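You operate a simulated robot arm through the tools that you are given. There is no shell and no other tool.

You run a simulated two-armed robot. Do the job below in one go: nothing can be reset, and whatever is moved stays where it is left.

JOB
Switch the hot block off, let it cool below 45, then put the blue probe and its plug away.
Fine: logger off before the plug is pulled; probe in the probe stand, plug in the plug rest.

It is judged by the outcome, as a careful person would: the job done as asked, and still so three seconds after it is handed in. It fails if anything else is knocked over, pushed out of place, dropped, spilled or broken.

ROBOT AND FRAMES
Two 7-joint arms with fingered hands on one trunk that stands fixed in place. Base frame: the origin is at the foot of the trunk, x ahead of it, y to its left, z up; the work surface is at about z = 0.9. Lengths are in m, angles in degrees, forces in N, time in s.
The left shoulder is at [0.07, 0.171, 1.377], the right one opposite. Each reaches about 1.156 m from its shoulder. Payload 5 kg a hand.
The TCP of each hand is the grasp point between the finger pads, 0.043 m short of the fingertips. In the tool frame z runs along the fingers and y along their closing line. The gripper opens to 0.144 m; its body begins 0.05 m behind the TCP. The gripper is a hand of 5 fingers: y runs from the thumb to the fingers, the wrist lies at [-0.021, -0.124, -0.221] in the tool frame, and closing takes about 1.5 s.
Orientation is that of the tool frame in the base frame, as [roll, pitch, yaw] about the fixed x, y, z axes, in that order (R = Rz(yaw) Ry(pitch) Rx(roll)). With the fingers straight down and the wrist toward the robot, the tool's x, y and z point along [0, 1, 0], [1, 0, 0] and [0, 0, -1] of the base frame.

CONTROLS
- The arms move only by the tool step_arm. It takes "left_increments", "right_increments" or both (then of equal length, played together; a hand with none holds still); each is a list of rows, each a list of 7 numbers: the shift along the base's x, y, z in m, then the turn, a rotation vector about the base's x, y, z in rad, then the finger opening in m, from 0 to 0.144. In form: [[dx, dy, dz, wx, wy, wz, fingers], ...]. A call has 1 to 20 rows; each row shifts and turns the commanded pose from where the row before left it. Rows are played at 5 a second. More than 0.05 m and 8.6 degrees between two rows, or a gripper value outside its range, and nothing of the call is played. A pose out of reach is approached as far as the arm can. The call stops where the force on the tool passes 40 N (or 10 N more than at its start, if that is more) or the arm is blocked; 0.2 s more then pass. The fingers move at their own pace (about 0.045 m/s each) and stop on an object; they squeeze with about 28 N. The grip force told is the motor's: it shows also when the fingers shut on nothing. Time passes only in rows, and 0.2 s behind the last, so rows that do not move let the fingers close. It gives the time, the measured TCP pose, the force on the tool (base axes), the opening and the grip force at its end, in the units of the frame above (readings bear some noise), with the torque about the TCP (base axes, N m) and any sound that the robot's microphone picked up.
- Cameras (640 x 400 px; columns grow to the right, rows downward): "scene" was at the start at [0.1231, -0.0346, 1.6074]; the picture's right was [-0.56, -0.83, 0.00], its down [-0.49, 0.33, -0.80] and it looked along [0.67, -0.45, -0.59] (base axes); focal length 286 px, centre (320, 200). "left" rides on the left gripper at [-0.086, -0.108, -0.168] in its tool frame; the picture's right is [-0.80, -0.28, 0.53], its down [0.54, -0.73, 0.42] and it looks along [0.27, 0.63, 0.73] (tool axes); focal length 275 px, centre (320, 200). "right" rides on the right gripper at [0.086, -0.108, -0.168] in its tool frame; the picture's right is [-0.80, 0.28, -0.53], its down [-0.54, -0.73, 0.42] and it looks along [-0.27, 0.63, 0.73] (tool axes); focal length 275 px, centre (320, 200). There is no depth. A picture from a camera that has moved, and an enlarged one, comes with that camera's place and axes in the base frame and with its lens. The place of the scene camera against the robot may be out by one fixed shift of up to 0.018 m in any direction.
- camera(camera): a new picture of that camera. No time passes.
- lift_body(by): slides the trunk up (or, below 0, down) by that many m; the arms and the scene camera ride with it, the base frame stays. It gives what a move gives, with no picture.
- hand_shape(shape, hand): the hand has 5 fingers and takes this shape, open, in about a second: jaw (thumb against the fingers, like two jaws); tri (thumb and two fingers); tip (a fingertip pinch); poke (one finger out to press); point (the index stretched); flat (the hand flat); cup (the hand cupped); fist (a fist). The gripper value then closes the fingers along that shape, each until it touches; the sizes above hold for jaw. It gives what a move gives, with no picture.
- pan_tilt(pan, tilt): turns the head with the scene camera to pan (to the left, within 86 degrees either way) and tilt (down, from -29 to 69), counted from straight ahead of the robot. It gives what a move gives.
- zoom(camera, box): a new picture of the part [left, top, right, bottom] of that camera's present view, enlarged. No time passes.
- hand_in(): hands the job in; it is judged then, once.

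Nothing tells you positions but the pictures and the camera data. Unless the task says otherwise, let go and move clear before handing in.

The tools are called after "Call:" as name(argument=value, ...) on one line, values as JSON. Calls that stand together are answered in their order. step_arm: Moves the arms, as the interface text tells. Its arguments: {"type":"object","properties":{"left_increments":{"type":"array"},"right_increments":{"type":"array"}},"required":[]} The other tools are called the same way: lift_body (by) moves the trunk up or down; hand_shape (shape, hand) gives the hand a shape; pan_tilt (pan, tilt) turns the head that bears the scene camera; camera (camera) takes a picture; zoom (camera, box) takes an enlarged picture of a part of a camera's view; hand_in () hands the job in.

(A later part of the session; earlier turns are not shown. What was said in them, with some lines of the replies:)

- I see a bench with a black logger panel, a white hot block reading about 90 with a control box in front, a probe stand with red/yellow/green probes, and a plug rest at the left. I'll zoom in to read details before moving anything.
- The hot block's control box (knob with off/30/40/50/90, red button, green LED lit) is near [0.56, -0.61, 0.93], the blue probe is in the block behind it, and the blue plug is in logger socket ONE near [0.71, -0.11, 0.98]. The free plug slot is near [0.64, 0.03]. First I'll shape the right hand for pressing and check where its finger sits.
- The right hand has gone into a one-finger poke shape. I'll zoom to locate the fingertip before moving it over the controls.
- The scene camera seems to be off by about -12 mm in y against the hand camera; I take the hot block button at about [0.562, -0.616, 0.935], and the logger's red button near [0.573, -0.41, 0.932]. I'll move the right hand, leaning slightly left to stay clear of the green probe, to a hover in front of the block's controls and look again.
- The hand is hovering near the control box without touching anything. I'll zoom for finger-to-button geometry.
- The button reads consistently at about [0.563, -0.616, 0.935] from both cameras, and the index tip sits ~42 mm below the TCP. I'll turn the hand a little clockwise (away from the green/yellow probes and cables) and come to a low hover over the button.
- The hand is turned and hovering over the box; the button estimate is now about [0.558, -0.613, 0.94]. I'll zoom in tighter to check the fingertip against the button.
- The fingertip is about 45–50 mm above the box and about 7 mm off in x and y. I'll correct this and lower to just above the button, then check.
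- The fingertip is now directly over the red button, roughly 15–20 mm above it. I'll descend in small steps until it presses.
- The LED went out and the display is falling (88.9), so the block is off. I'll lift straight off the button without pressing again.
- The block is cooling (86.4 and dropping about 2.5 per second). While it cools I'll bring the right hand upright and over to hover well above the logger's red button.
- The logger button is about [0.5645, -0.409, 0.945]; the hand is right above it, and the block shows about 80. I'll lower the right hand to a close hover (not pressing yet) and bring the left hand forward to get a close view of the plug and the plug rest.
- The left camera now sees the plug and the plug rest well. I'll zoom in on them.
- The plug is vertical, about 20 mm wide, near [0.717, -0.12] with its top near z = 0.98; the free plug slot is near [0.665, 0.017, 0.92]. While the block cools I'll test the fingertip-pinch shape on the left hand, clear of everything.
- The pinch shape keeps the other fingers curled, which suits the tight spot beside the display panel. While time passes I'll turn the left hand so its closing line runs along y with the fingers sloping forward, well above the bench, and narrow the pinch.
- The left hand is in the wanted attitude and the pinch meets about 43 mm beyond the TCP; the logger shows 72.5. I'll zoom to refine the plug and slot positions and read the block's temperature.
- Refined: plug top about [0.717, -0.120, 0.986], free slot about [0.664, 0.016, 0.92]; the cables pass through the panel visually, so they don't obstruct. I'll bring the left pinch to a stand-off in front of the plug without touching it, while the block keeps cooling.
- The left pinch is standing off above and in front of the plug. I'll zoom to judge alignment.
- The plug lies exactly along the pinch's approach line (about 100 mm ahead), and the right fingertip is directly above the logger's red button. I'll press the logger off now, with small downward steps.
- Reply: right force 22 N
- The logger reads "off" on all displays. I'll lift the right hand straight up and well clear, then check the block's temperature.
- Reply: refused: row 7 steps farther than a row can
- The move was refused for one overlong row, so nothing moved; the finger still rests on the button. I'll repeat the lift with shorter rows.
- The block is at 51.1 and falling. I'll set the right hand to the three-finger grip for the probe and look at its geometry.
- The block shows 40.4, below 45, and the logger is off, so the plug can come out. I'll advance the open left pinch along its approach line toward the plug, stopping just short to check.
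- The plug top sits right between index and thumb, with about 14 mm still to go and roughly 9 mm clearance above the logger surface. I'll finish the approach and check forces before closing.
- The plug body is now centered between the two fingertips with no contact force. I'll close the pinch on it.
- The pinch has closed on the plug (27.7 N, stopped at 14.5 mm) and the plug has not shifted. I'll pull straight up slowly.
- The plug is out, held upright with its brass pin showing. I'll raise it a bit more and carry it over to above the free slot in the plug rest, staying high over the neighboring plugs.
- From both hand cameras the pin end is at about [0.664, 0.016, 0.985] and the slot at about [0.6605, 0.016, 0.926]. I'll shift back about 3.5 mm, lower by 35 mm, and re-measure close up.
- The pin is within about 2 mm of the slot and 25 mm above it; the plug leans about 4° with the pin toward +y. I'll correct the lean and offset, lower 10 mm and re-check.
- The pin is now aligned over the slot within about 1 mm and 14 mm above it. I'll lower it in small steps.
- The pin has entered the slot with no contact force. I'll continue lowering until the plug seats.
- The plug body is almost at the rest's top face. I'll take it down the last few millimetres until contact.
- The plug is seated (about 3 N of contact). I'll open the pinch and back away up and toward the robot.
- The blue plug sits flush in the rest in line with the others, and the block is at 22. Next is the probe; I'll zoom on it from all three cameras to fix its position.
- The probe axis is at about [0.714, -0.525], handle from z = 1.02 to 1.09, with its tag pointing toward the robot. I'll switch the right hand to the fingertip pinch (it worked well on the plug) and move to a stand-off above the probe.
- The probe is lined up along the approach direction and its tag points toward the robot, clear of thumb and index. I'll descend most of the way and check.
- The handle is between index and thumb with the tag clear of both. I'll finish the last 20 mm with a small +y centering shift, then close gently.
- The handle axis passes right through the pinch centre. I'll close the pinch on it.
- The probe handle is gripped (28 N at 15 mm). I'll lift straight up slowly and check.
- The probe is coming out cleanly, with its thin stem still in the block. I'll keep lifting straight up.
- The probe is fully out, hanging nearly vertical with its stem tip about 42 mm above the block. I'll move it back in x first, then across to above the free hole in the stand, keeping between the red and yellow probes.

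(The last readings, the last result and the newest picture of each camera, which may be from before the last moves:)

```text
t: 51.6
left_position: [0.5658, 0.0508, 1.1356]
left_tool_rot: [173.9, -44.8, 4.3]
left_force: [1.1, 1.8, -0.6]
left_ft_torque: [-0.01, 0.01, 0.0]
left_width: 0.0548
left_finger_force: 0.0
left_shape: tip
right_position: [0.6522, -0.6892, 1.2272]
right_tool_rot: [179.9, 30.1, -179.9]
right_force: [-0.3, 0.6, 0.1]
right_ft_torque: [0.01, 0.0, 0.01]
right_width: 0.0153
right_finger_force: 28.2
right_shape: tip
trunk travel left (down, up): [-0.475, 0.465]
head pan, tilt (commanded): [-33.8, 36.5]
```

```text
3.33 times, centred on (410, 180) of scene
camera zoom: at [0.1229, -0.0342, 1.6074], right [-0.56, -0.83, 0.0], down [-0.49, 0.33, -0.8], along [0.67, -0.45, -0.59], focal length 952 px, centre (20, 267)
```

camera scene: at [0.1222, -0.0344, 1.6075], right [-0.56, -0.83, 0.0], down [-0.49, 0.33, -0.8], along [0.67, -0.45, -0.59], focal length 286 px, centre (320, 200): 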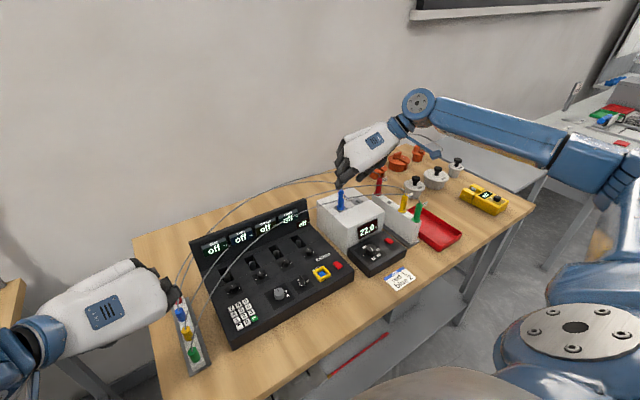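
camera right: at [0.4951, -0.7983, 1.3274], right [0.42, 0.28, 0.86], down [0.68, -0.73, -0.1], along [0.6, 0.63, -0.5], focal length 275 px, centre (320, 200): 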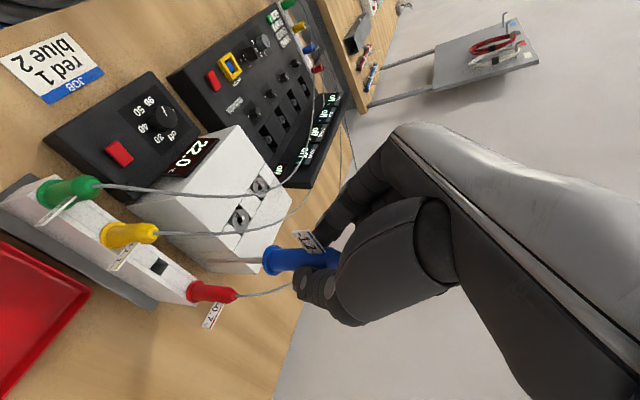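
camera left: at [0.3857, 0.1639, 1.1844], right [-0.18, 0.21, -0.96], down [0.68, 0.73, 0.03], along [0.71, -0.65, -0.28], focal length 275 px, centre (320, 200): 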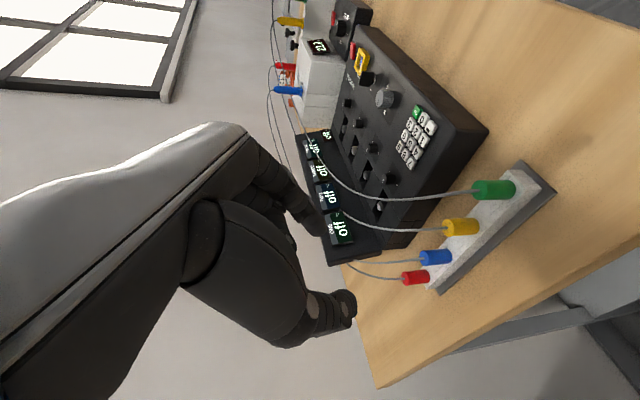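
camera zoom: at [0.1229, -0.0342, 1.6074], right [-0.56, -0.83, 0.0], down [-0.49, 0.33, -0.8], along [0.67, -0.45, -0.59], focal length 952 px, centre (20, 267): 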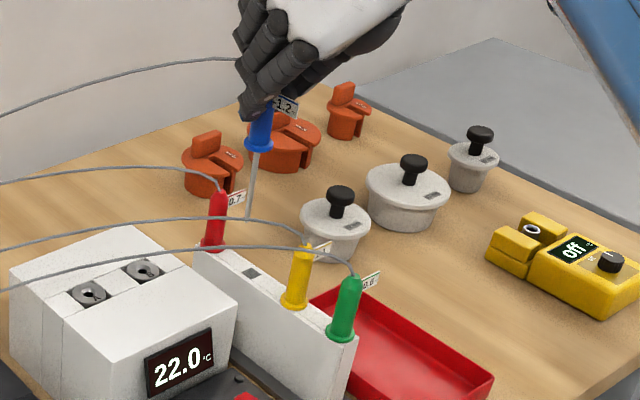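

The stem tip is at about [0.668, -0.692, 1.067] and the hole at about [0.663, -0.704, 0.996] by the same views. I'll shift toward the hole, lower 40 mm, and re-measure.

Call:
step_arm(right_increments=[[-0.004, -0.013, 0, 0, 0, 0, 0], [0, 0, -0.015, 0, 0, 0, 0], [0, 0, -0.015, 0, 0, 0, 0], [0, 0, -0.01, 0, 0, 0, 0], [0, 0, 0, 0, 0, 0, 0]])

Call:
camera(camera="right")

Call:
zoom(camera="right", box=[150, 190, 330, 320])

Call:
zoom(camera="scene", box=[350, 150, 430, 220])

Call:
camera(camera="left")

```text
t: 52.8
left_position: [0.5658, 0.0506, 1.1364]
left_tool_rot: [174.1, -44.8, 4.2]
left_force: [0.7, 0.2, 0.6]
left_ft_torque: [-0.02, 0.03, 0.02]
left_width: 0.0549
left_finger_force: 0.0
left_shape: tip
right_position: [0.6498, -0.7008, 1.1849]
right_tool_rot: [179.9, 29.9, 179.9]
right_force: [0.9, 0.8, -1.0]
right_ft_torque: [-0.02, 0.04, -0.02]
right_width: 0.0148
right_finger_force: 28.3
right_shape: tip
trunk travel left (down, up): [-0.475, 0.465]
head pan, tilt (commanded): [-33.8, 36.5]
```

```text
taken
camera right: at [0.4913, -0.8107, 1.2858], right [0.42, 0.28, 0.86], down [0.68, -0.73, -0.1], along [0.6, 0.63, -0.5], focal length 275 px, centre (320, 200)
```

right: 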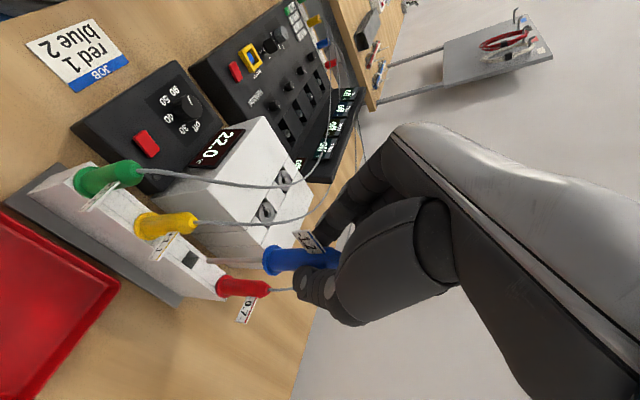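

```text
3.08 times, centred on (240, 255) of right
camera zoom: at [0.4913, -0.8107, 1.2858], right [0.42, 0.28, 0.86], down [0.68, -0.73, -0.1], along [0.6, 0.63, -0.5], focal length 847 px, centre (566, 31)
```

zoom: 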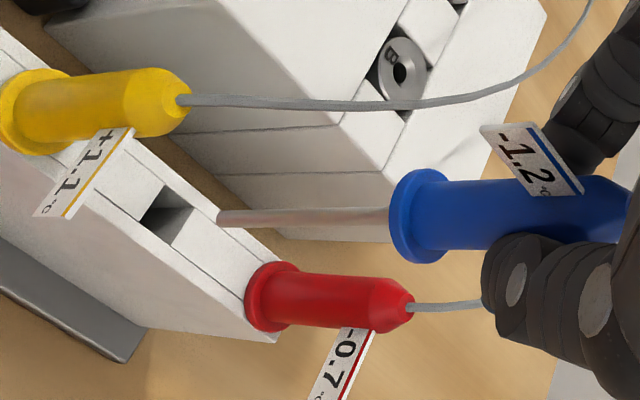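

```text
5.71 times, centred on (390, 185) of scene
camera zoom: at [0.1232, -0.0343, 1.6074], right [-0.56, -0.83, 0.0], down [-0.49, 0.33, -0.8], along [0.67, -0.45, -0.59], focal length 1632 px, centre (-80, 286)
```

zoom: 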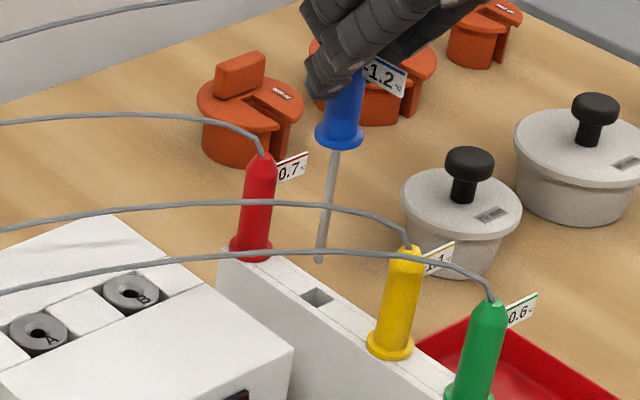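

```text
taken
camera left: at [0.3873, 0.1634, 1.184], right [-0.19, 0.21, -0.96], down [0.68, 0.73, 0.03], along [0.71, -0.65, -0.28], focal length 275 px, centre (320, 200)
```

left: 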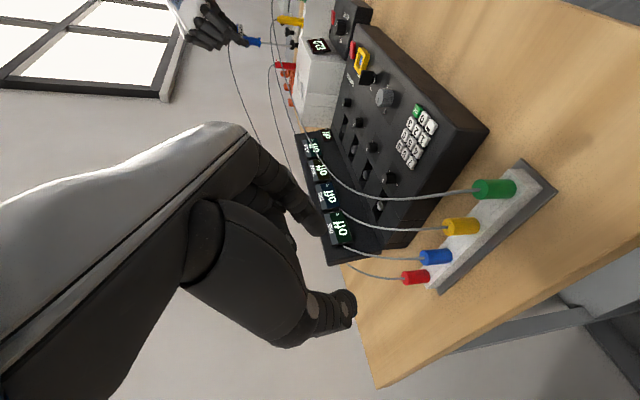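

The stem tip is about 26 mm above the hole and only about 3 mm off in x. I'll correct that and lower so the stem enters the hole, then check again.

Call:
step_arm(right_increments=[[-0.003, -0.0003, 0, 0, 0, 0, 0], [0, 0, -0.01, 0, 0, 0, 0], [0, 0, -0.01, 0, 0, 0, 0], [0, 0, -0.005, 0, 0, 0, 0], [0, 0, 0, 0, 0, 0, 0]])

Call:
zoom(camera="right", box=[160, 190, 340, 320])

Call:
zoom(camera="scene", box=[350, 150, 430, 220])

```text
t: 54.0
left_position: [0.5669, 0.0506, 1.1347]
left_tool_rot: [174.0, -44.9, 4.2]
left_force: [-0.8, -0.2, -0.2]
left_ft_torque: [0.01, 0.01, 0.0]
left_width: 0.0546
left_finger_force: 0.2
left_shape: tip
right_position: [0.6457, -0.7007, 1.1612]
right_tool_rot: [179.8, 29.9, 180.0]
right_force: [-0.8, 0.5, -1.1]
right_ft_torque: [0.03, 0.0, -0.01]
right_width: 0.0148
right_finger_force: 28.2
right_shape: tip
trunk travel left (down, up): [-0.475, 0.465]
head pan, tilt (commanded): [-33.8, 36.5]
```

```text
3.08 times, centred on (250, 255) of right
camera zoom: at [0.4881, -0.8103, 1.2618], right [0.42, 0.28, 0.86], down [0.68, -0.73, -0.1], along [0.6, 0.63, -0.5], focal length 847 px, centre (535, 31)
```

zoom: 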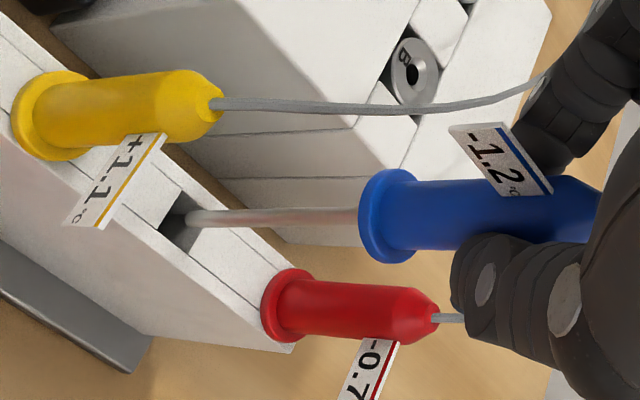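

```text
5.71 times, centred on (390, 185) of scene
camera zoom: at [0.1232, -0.0345, 1.6074], right [-0.56, -0.83, 0.0], down [-0.49, 0.33, -0.8], along [0.67, -0.45, -0.59], focal length 1632 px, centre (-80, 286)
```

zoom: 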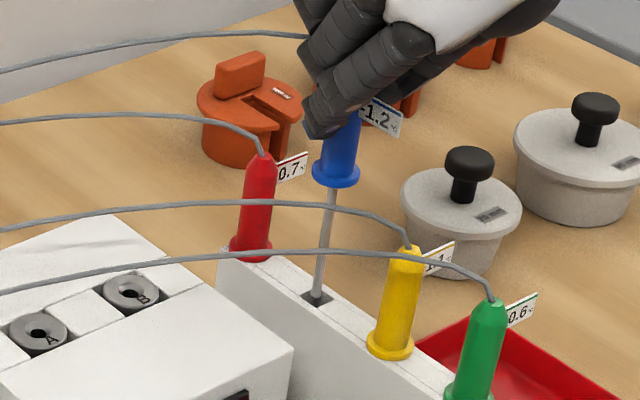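

The stem tip is centered at the hole's mouth with no contact. I'll continue lowering.

Call:
step_arm(right_increments=[[0, 0, -0.008, 0, 0, 0, 0], [0, 0, -0.01, 0, 0, 0, 0], [0, 0, -0.01, 0, 0, 0, 0], [0, 0, -0.01, 0, 0, 0, 0]])

Call:
zoom(camera="right", box=[180, 190, 360, 320])

Call:
zoom(camera="scene", box=[350, 150, 430, 220])

Call:
zoom(camera="left", box=[190, 0, 310, 80])

```text
t: 55.0
left_position: [0.5657, 0.0513, 1.1362]
left_tool_rot: [173.9, -44.8, 4.3]
left_force: [-0.2, -0.2, -0.6]
left_ft_torque: [0.01, 0.01, -0.01]
left_width: 0.0547
left_finger_force: 0.1
left_shape: tip
right_position: [0.646, -0.7003, 1.1227]
right_tool_rot: [179.8, 29.9, 179.9]
right_force: [-0.7, -0.3, 0.1]
right_ft_torque: [0.02, 0.01, -0.03]
right_width: 0.0152
right_finger_force: 28.3
right_shape: tip
trunk travel left (down, up): [-0.475, 0.465]
head pan, tilt (commanded): [-33.8, 36.5]
```

```text
3.08 times, centred on (270, 255) of right
camera zoom: at [0.4885, -0.8104, 1.2233], right [0.42, 0.28, 0.86], down [0.68, -0.73, -0.1], along [0.6, 0.63, -0.5], focal length 847 px, centre (474, 31)
```

zoom: 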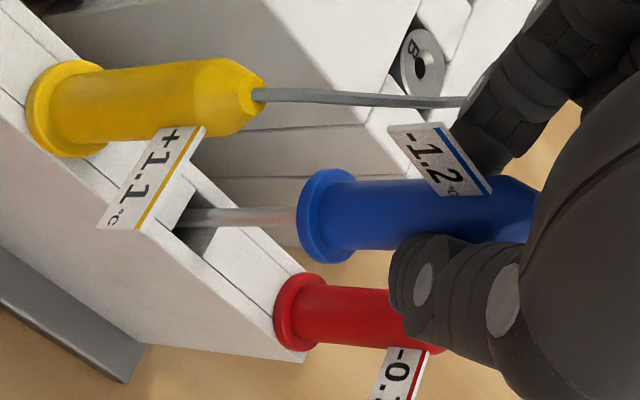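

```text
5.71 times, centred on (390, 185) of scene
camera zoom: at [0.1235, -0.0349, 1.6074], right [-0.56, -0.83, 0.0], down [-0.49, 0.33, -0.8], along [0.67, -0.45, -0.59], focal length 1632 px, centre (-80, 286)
```

zoom: 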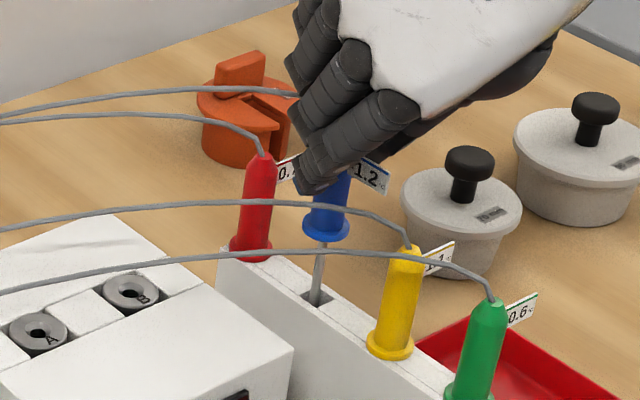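

```text
5.00 times, centred on (250, 40) of left
camera zoom: at [0.3875, 0.163, 1.184], right [-0.19, 0.21, -0.96], down [0.68, 0.73, 0.03], along [0.71, -0.65, -0.28], focal length 1376 px, centre (670, 1000)
```

zoom: 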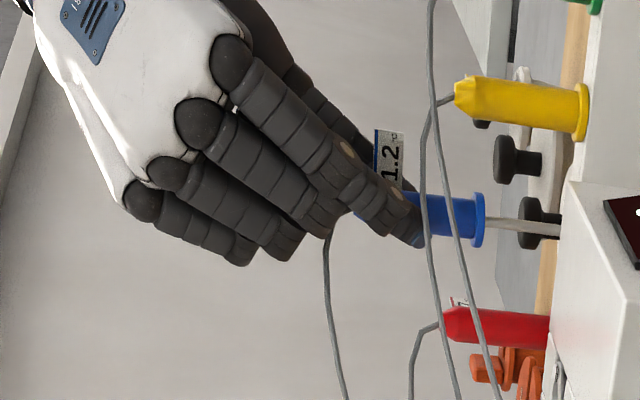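

The stem is well inside the hole, everything is still force-free, and the neighbors are clear. I'll lower further toward seating.

Call:
step_arm(right_increments=[[0, 0, -0.008, 0, 0, 0, 0], [0, 0, -0.008, 0, 0, 0, 0], [0, 0, -0.006, 0, 0, 0, 0], [0, 0, -0.006, 0, 0, 0, 0]])

Call:
zoom(camera="right", box=[200, 190, 380, 320])

Call:
zoom(camera="scene", box=[350, 150, 430, 220])

Call:
zoom(camera="left", box=[190, 0, 310, 80])

```text
t: 56.0
left_position: [0.5653, 0.0504, 1.1359]
left_tool_rot: [174.0, -44.8, 4.2]
left_force: [-0.4, 0.0, 0.8]
left_ft_torque: [0.02, 0.02, 0.01]
left_width: 0.0547
left_finger_force: 0.0
left_shape: tip
right_position: [0.6473, -0.7013, 1.0932]
right_tool_rot: [179.9, 29.9, 180.0]
right_force: [0.7, 0.9, 0.2]
right_ft_torque: [0.0, 0.02, -0.02]
right_width: 0.0151
right_finger_force: 28.3
right_shape: tip
trunk travel left (down, up): [-0.475, 0.465]
head pan, tilt (commanded): [-33.8, 36.5]
```

```text
3.08 times, centred on (290, 255) of right
camera zoom: at [0.4889, -0.8108, 1.1948], right [0.42, 0.28, 0.86], down [0.68, -0.73, -0.1], along [0.6, 0.63, -0.5], focal length 847 px, centre (412, 31)
```

zoom: 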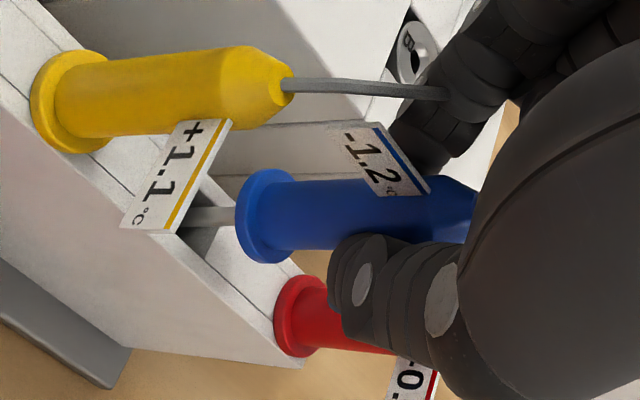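

```text
5.71 times, centred on (390, 185) of scene
camera zoom: at [0.1234, -0.0347, 1.6074], right [-0.56, -0.83, 0.0], down [-0.49, 0.33, -0.8], along [0.67, -0.45, -0.59], focal length 1632 px, centre (-80, 286)
```

zoom: 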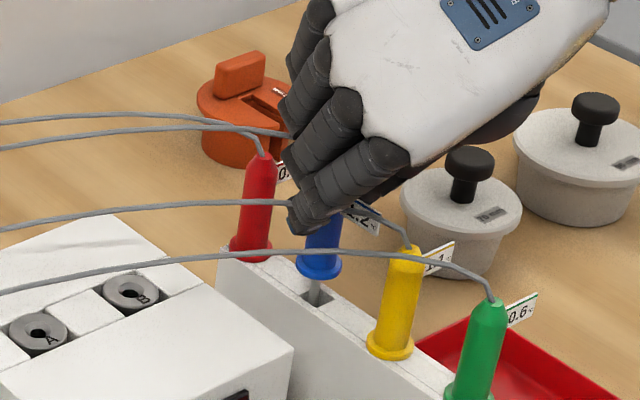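

```text
5.00 times, centred on (250, 40) of left
camera zoom: at [0.3874, 0.1631, 1.184], right [-0.19, 0.21, -0.96], down [0.68, 0.73, 0.03], along [0.71, -0.65, -0.28], focal length 1376 px, centre (670, 1000)
```

zoom: 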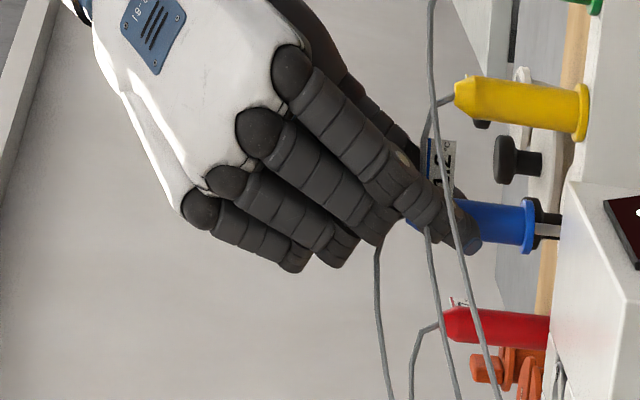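

About 20 mm of stem remains visible. I'll keep lowering in smaller steps.

Call:
step_arm(right_increments=[[0, 0, -0.005, 0, 0, 0, 0], [0, 0, -0.004, 0, 0, 0, 0], [0, 0, -0.004, 0, 0, 0, 0]])

Call:
zoom(camera="right", box=[200, 190, 380, 320])

Call:
zoom(camera="scene", box=[360, 170, 420, 220])

Call:
zoom(camera="left", box=[230, 0, 320, 70])

```text
t: 56.8
left_position: [0.5649, 0.0507, 1.1346]
left_tool_rot: [174.0, -44.8, 4.3]
left_force: [-0.4, -0.1, 0.7]
left_ft_torque: [0.02, 0.01, 0.01]
left_width: 0.0547
left_finger_force: 0.0
left_shape: tip
right_position: [0.646, -0.7005, 1.0809]
right_tool_rot: [179.9, 30.0, 180.0]
right_force: [0.4, 0.4, -0.7]
right_ft_torque: [0.0, -0.01, 0.01]
right_width: 0.015
right_finger_force: 28.1
right_shape: tip
trunk travel left (down, up): [-0.475, 0.465]
head pan, tilt (commanded): [-33.8, 36.5]
```

```text
3.08 times, centred on (290, 255) of right
camera zoom: at [0.4889, -0.8103, 1.1822], right [0.42, 0.28, 0.86], down [0.68, -0.73, -0.1], along [0.6, 0.63, -0.5], focal length 847 px, centre (412, 31)
```

zoom: 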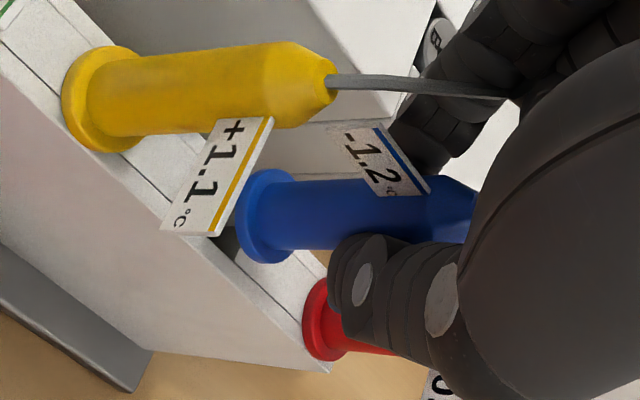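

```text
8.00 times, centred on (390, 195) of scene
camera zoom: at [0.1231, -0.0345, 1.6074], right [-0.56, -0.83, 0.0], down [-0.49, 0.33, -0.8], along [0.67, -0.45, -0.59], focal length 2285 px, centre (-240, 240)
```

zoom: 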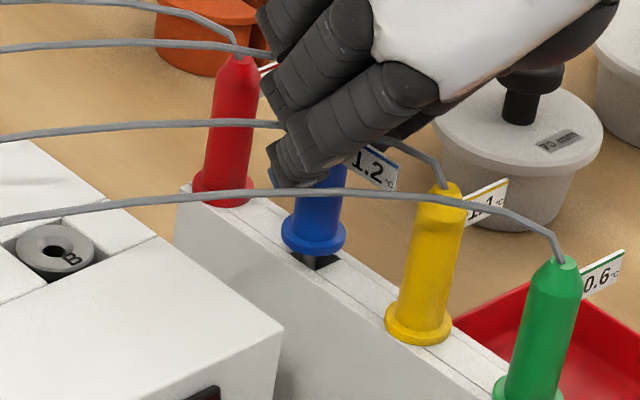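

```text
5.71 times, centred on (275, 35) of left
camera zoom: at [0.3873, 0.1632, 1.184], right [-0.19, 0.21, -0.96], down [0.68, 0.73, 0.03], along [0.71, -0.65, -0.28], focal length 1573 px, centre (577, 1143)
```

zoom: 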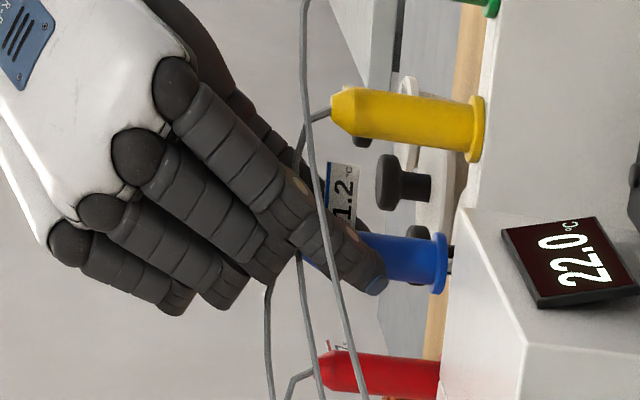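

About 10 mm remain before the flange seats. I'll lower in finer steps until contact.

Call:
step_arm(right_increments=[[0, 0, -0.003, 0, 0, 0, 0], [0, 0, -0.003, 0, 0, 0, 0], [0, 0, -0.002, 0, 0, 0, 0]])

Call:
zoom(camera="right", box=[200, 190, 380, 320])

Call:
zoom(camera="scene", box=[360, 170, 420, 220])

Call:
zoom(camera="left", box=[230, 0, 320, 70])

```text
t: 57.6
left_position: [0.5658, 0.0506, 1.1349]
left_tool_rot: [173.9, -44.8, 4.2]
left_force: [-0.6, 0.4, -0.3]
left_ft_torque: [0.0, 0.0, 0.03]
left_width: 0.0549
left_finger_force: 0.1
left_shape: tip
right_position: [0.6472, -0.7016, 1.0728]
right_tool_rot: [180.0, 29.8, -180.0]
right_force: [0.3, -0.6, -0.8]
right_ft_torque: [0.0, 0.02, 0.01]
right_width: 0.015
right_finger_force: 28.1
right_shape: tip
trunk travel left (down, up): [-0.475, 0.465]
head pan, tilt (commanded): [-33.8, 36.5]
```

```text
3.08 times, centred on (290, 255) of right
camera zoom: at [0.4891, -0.8111, 1.1743], right [0.42, 0.28, 0.86], down [0.68, -0.73, -0.1], along [0.6, 0.63, -0.5], focal length 847 px, centre (412, 31)
```

zoom: 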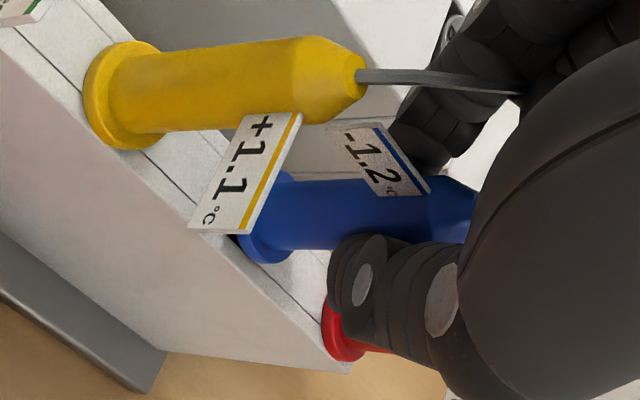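

```text
8.00 times, centred on (390, 195) of scene
camera zoom: at [0.1231, -0.0345, 1.6074], right [-0.56, -0.83, 0.0], down [-0.49, 0.33, -0.8], along [0.67, -0.45, -0.59], focal length 2285 px, centre (-240, 240)
```

zoom: 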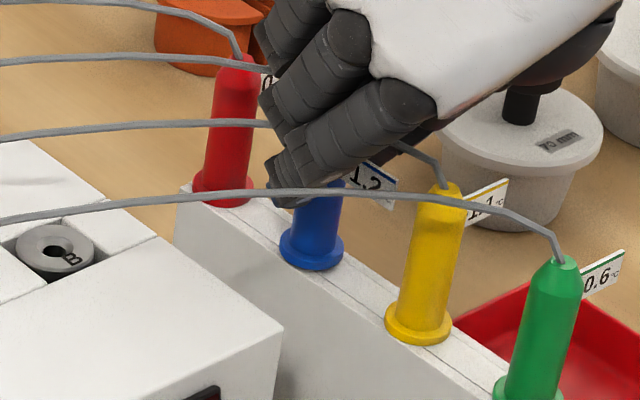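

```text
5.71 times, centred on (275, 35) of left
camera zoom: at [0.3873, 0.1632, 1.184], right [-0.19, 0.21, -0.96], down [0.68, 0.73, 0.03], along [0.71, -0.65, -0.28], focal length 1573 px, centre (577, 1143)
```

zoom: 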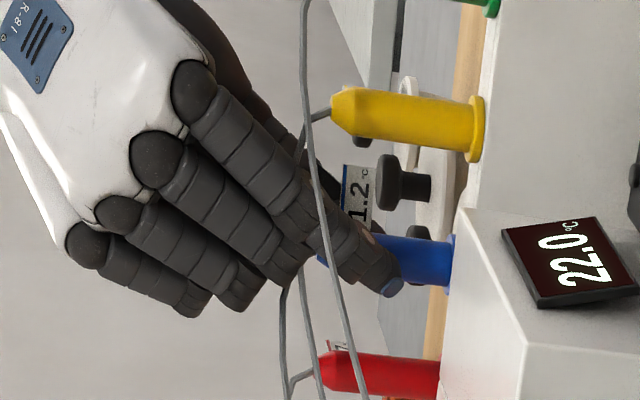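

The flange is almost on the stand's top. I'll take the last couple of millimetres gently.

Call:
step_arm(right_increments=[[0, 0, -0.0015, 0, 0, 0, 0], [0, 0, -0.0015, 0, 0, 0, 0]])

Call:
zoom(camera="scene", box=[370, 180, 410, 210])

```text
t: 58.2
left_position: [0.5665, 0.0509, 1.1346]
left_tool_rot: [174.0, -44.9, 4.2]
left_force: [0.7, 0.7, 0.5]
left_ft_torque: [0.02, -0.01, 0.0]
left_width: 0.0547
left_finger_force: 0.1
left_shape: tip
right_position: [0.6469, -0.7004, 1.0709]
right_tool_rot: [179.9, 29.9, 179.9]
right_force: [0.3, 0.6, -0.8]
right_ft_torque: [0.04, 0.03, 0.01]
right_width: 0.0149
right_finger_force: 28.0
right_shape: tip
trunk travel left (down, up): [-0.475, 0.465]
head pan, tilt (commanded): [-33.8, 36.5]
```

```text
13.33 times, centred on (390, 195) of scene
camera zoom: at [0.1231, -0.0345, 1.6074], right [-0.56, -0.83, 0.0], down [-0.49, 0.33, -0.8], along [0.67, -0.45, -0.59], focal length 3809 px, centre (-613, 267)
```

zoom: 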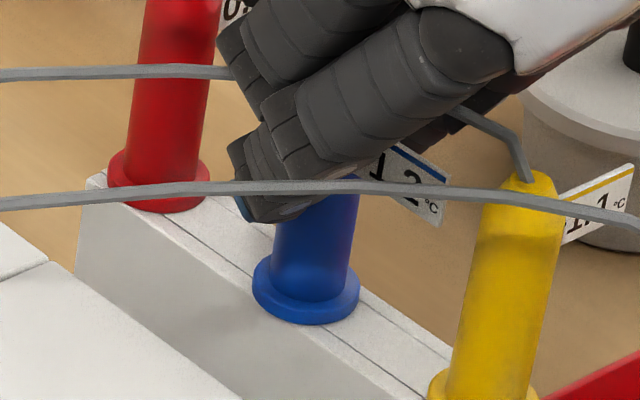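

Call:
step_arm(right_increments=[[0, 0, -0.0015, 0, 0, 0, 0], [0, 0, -0.001, 0, 0, 0, 0]])

Call:
zoom(camera="scene", box=[370, 180, 410, 210])

Call:
zoom(camera="left", box=[260, 10, 310, 60])

```text
t: 58.8
left_position: [0.5656, 0.0513, 1.1364]
left_tool_rot: [173.8, -44.8, 4.4]
left_force: [-0.9, 0.0, -0.6]
left_ft_torque: [0.0, 0.0, 0.0]
left_width: 0.0547
left_finger_force: 0.0
left_shape: tip
right_position: [0.646, -0.7012, 1.0693]
right_tool_rot: [180.0, 30.1, -180.0]
right_force: [1.3, -0.6, 7.2]
right_ft_torque: [-0.04, -0.11, 0.01]
right_width: 0.015
right_finger_force: 28.0
right_shape: tip
trunk travel left (down, up): [-0.475, 0.465]
head pan, tilt (commanded): [-33.8, 36.5]
```

```text
13.33 times, centred on (390, 195) of scene
camera zoom: at [0.1224, -0.0339, 1.6076], right [-0.56, -0.83, 0.0], down [-0.49, 0.33, -0.8], along [0.67, -0.45, -0.59], focal length 3809 px, centre (-613, 267)
```

zoom: 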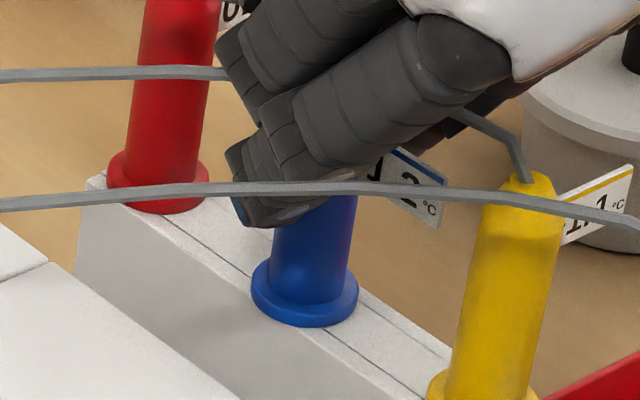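

```text
8.00 times, centred on (285, 35) of left
camera zoom: at [0.3868, 0.1637, 1.1843], right [-0.19, 0.21, -0.96], down [0.68, 0.73, 0.03], along [0.71, -0.65, -0.28], focal length 2202 px, centre (600, 1520)
```

zoom: 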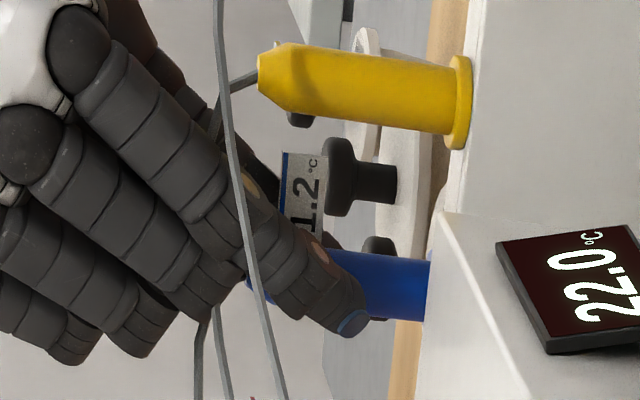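

Contact of about 7 N shows the flange is seated flush like its neighbors. I'll release the pinch and rise straight up, clear of the tag and neighbors.

Call:
step_arm(right_increments=[[0, 0, 0.001, 0, 0, 0, 0.01], [0, 0, 0, 0, 0, 0, 0.02], [0, 0, 0, 0, 0, 0, 0.03], [0, 0, 0, 0, 0, 0, 0.04], [0, 0, 0, 0, 0, 0, 0.05], [0, 0, 0, 0, 0, 0, 0.05]])

Call:
zoom(camera="scene", box=[360, 165, 420, 215])

Call:
zoom(camera="right", box=[200, 190, 380, 320])

```text
t: 60.2
left_position: [0.5656, 0.0516, 1.135]
left_tool_rot: [174.0, -44.9, 4.3]
left_force: [0.8, 0.4, 0.0]
left_ft_torque: [-0.02, -0.02, -0.02]
left_width: 0.0546
left_finger_force: 0.0
left_shape: tip
right_position: [0.6456, -0.7028, 1.0696]
right_tool_rot: [179.9, 29.9, 179.9]
right_force: [0.1, 0.1, 0.0]
right_ft_torque: [0.03, 0.0, -0.02]
right_width: 0.0492
right_finger_force: 0.0
right_shape: tip
trunk travel left (down, up): [-0.475, 0.465]
head pan, tilt (commanded): [-33.8, 36.5]
```

```text
8.00 times, centred on (390, 190) of scene
camera zoom: at [0.1231, -0.0345, 1.6074], right [-0.56, -0.83, 0.0], down [-0.49, 0.33, -0.8], along [0.67, -0.45, -0.59], focal length 2285 px, centre (-240, 280)
```

zoom: 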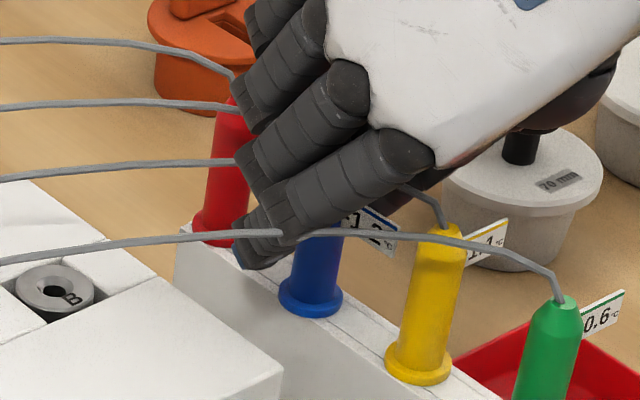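

```text
3.08 times, centred on (290, 255) of right
camera zoom: at [0.4885, -0.8107, 1.1702], right [0.42, 0.28, 0.86], down [0.68, -0.73, -0.1], along [0.6, 0.63, -0.5], focal length 847 px, centre (412, 31)
```

zoom: 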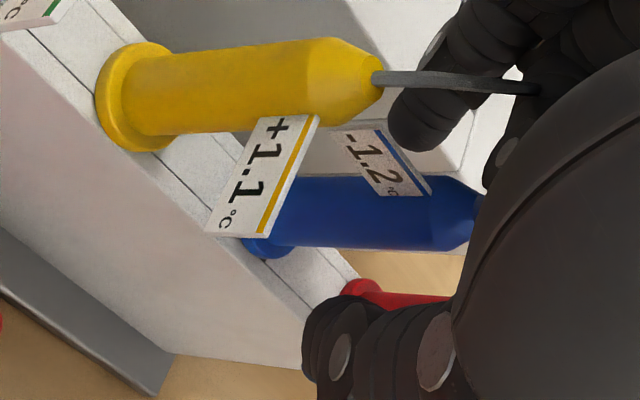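

The probe stands on its own in the hole. I'll lift the open hand straight up, then pull back.

Call:
step_arm(right_increments=[[0, 0, 0.01, 0, 0, 0, 0.05], [0, 0, 0.012, 0, 0, 0, 0.05], [0, 0, 0.015, 0, 0, 0, 0.05], [0, 0, 0.02, 0, 0, 0, 0.05], [0, 0, 0.03, 0, 0, 0, 0.05], [0, 0, 0.03, 0, 0, 0, 0.05], [-0.02, 0, 0.04, 0, 0, 0, 0.05], [-0.025, 0, 0.04, 0, 0, 0, 0.05], [-0.03, 0, 0.035, 0, 0, 0, 0.05], [-0.03, 0, 0.035, 0, 0, 0, 0.05]], left_increments=[[0, 0, 0, 0, 0, 0, 0.055], [0, 0, 0, 0, 0, 0, 0.055], [-0.02, 0.02, 0.03, 0, 0, 0, 0.055], [-0.02, 0.02, 0.03, 0, 0, 0, 0.055], [-0.02, 0.02, 0.03, 0, 0, 0, 0.055], [-0.02, 0.02, 0.03, 0, 0, 0, 0.055], [-0.02, 0.02, 0.02, 0, 0, 0, 0.055], [0, 0, 0, 0, 0, 0, 0.055], [0, 0, 0, 0, 0, 0, 0.055], [0, 0, 0, 0, 0, 0, 0.055]])

Call:
camera(camera="scene")

Call:
zoom(camera="scene", box=[340, 150, 480, 260])

Call:
zoom(camera="scene", box=[140, 260, 260, 380])

Call:
camera(camera="right")

Call:
camera(camera="left")

```text
t: 62.4
left_position: [0.549, 0.1489, 1.2793]
left_tool_rot: [174.1, -44.8, 4.0]
left_force: [-1.1, -0.2, -0.3]
left_ft_torque: [-0.02, -0.03, -0.01]
left_width: 0.0546
left_finger_force: 0.0
left_shape: tip
left hand out of reach, approached as far as the arm can: row 3, 4, 5, 6, 7
right_position: [0.5383, -0.6998, 1.3371]
right_tool_rot: [180.0, 29.9, -179.9]
right_force: [-1.1, 0.4, -0.2]
right_ft_torque: [-0.05, -0.06, 0.01]
right_width: 0.0496
right_finger_force: 0.0
right_shape: tip
trunk travel left (down, up): [-0.475, 0.465]
head pan, tilt (commanded): [-33.8, 36.5]
```

```text
taken
camera scene: at [0.1205, -0.0332, 1.6076], right [-0.56, -0.83, 0.0], down [-0.49, 0.33, -0.81], along [0.67, -0.45, -0.59], focal length 286 px, centre (320, 200)
```

scene: 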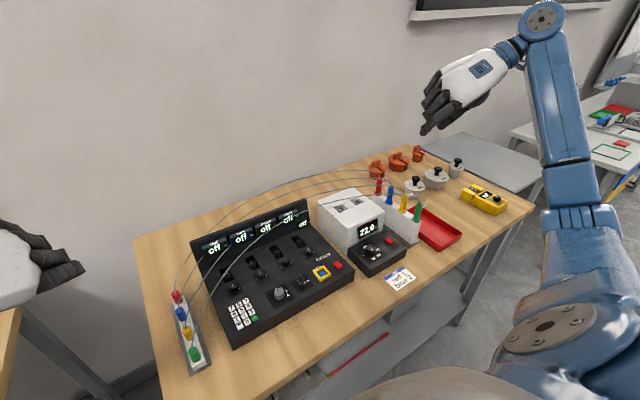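

```text
3.64 times, centred on (410, 205) of scene
camera zoom: at [0.1205, -0.0332, 1.6076], right [-0.56, -0.83, 0.0], down [-0.49, 0.33, -0.81], along [0.67, -0.45, -0.59], focal length 1039 px, centre (-7, 182)
```

zoom: 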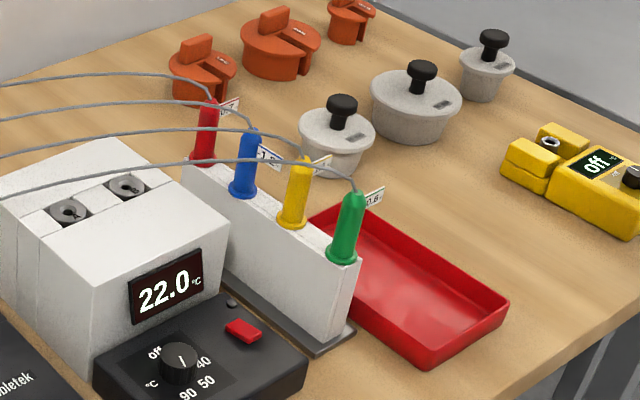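

```text
3.33 times, centred on (200, 320) of scene
camera zoom: at [0.1205, -0.0332, 1.6076], right [-0.56, -0.83, 0.0], down [-0.49, 0.33, -0.81], along [0.67, -0.45, -0.59], focal length 952 px, centre (720, -200)
```

zoom: 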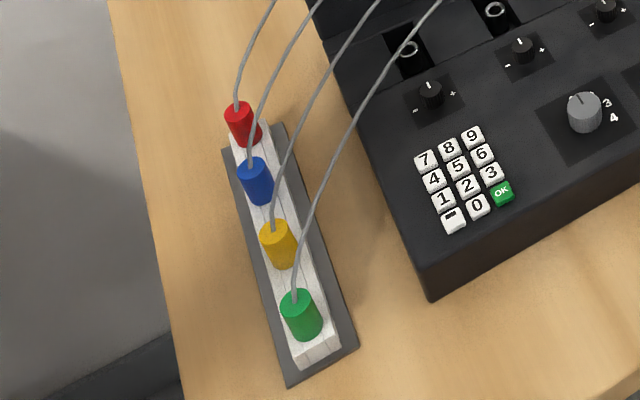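

```text
taken
camera right: at [0.3815, -0.8093, 1.439], right [0.42, 0.28, 0.86], down [0.68, -0.72, -0.1], along [0.6, 0.63, -0.5], focal length 275 px, centre (320, 200)
```

right: 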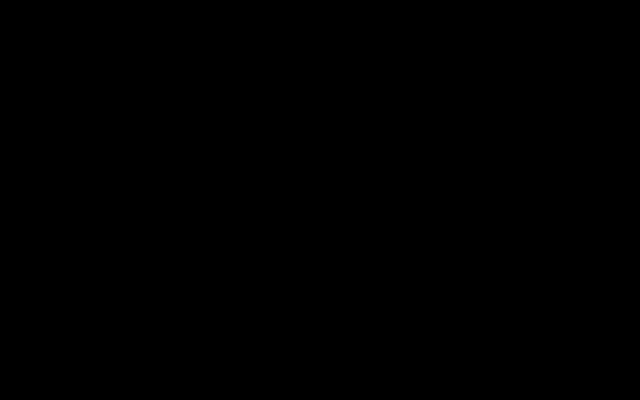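

```text
taken
camera left: at [0.3714, 0.2621, 1.3284], right [-0.19, 0.21, -0.96], down [0.68, 0.73, 0.03], along [0.7, -0.65, -0.28], focal length 275 px, centre (320, 200)
```

left: 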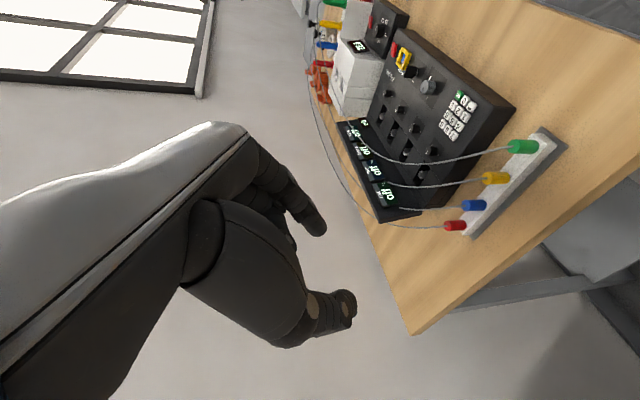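

Both hands are clear. The blue probe stands in the stand between red and yellow, and the blue plug is in the rest. The block is off at 22.0 and the logger reads off. I'll take one last close look before handing in.

Call:
zoom(camera="scene", box=[360, 165, 430, 225])

Call:
zoom(camera="scene", box=[180, 190, 420, 350])

```text
6.67 times, centred on (395, 195) of scene
camera zoom: at [0.1205, -0.0332, 1.6076], right [-0.56, -0.83, 0.0], down [-0.49, 0.33, -0.81], along [0.67, -0.45, -0.59], focal length 1904 px, centre (-180, 233)
```

zoom: 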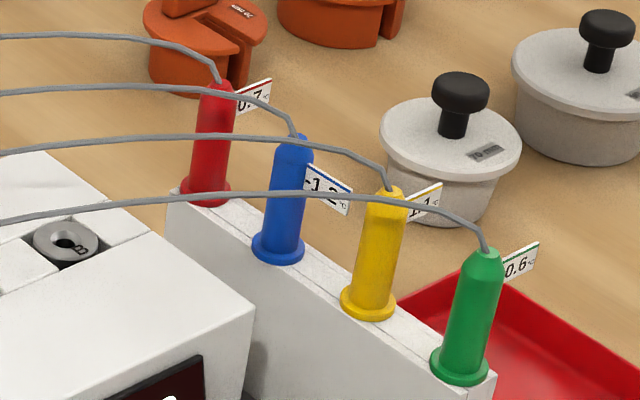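

```text
2.50 times, centred on (300, 270) of scene
camera zoom: at [0.1205, -0.0332, 1.6076], right [-0.56, -0.83, 0.0], down [-0.49, 0.33, -0.81], along [0.67, -0.45, -0.59], focal length 714 px, centre (370, 25)
```

zoom: 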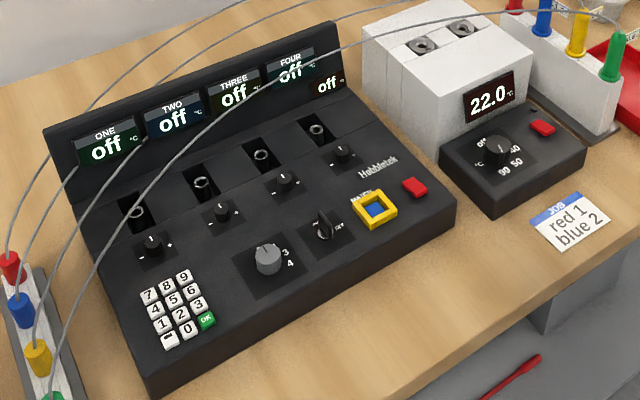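

The probe is seated upright in the stand, the plug is seated in the rest, the block and logger are both off, and nothing else has moved. I'm handing the job in.

Call:
hand_in()

```text
The job is handed in.
```

The job is done and handed in; I have no result from the judging.

- **Hot block:** I switched it off with the red button on its control box. It read 40.4 before I touched the plug and 22.0 before I lifted the probe.
- **Logger:** I switched it off before pulling the plug, and all its displays read "off".
- **Blue plug:** It is seated in the free slot of the plug rest, between red and yellow.
- **Blue probe:** It is standing in the free hole of the probe stand, between red and yellow.

In the last pictures everything else on the bench was where it started. Both hands were empty and clear when I handed in.
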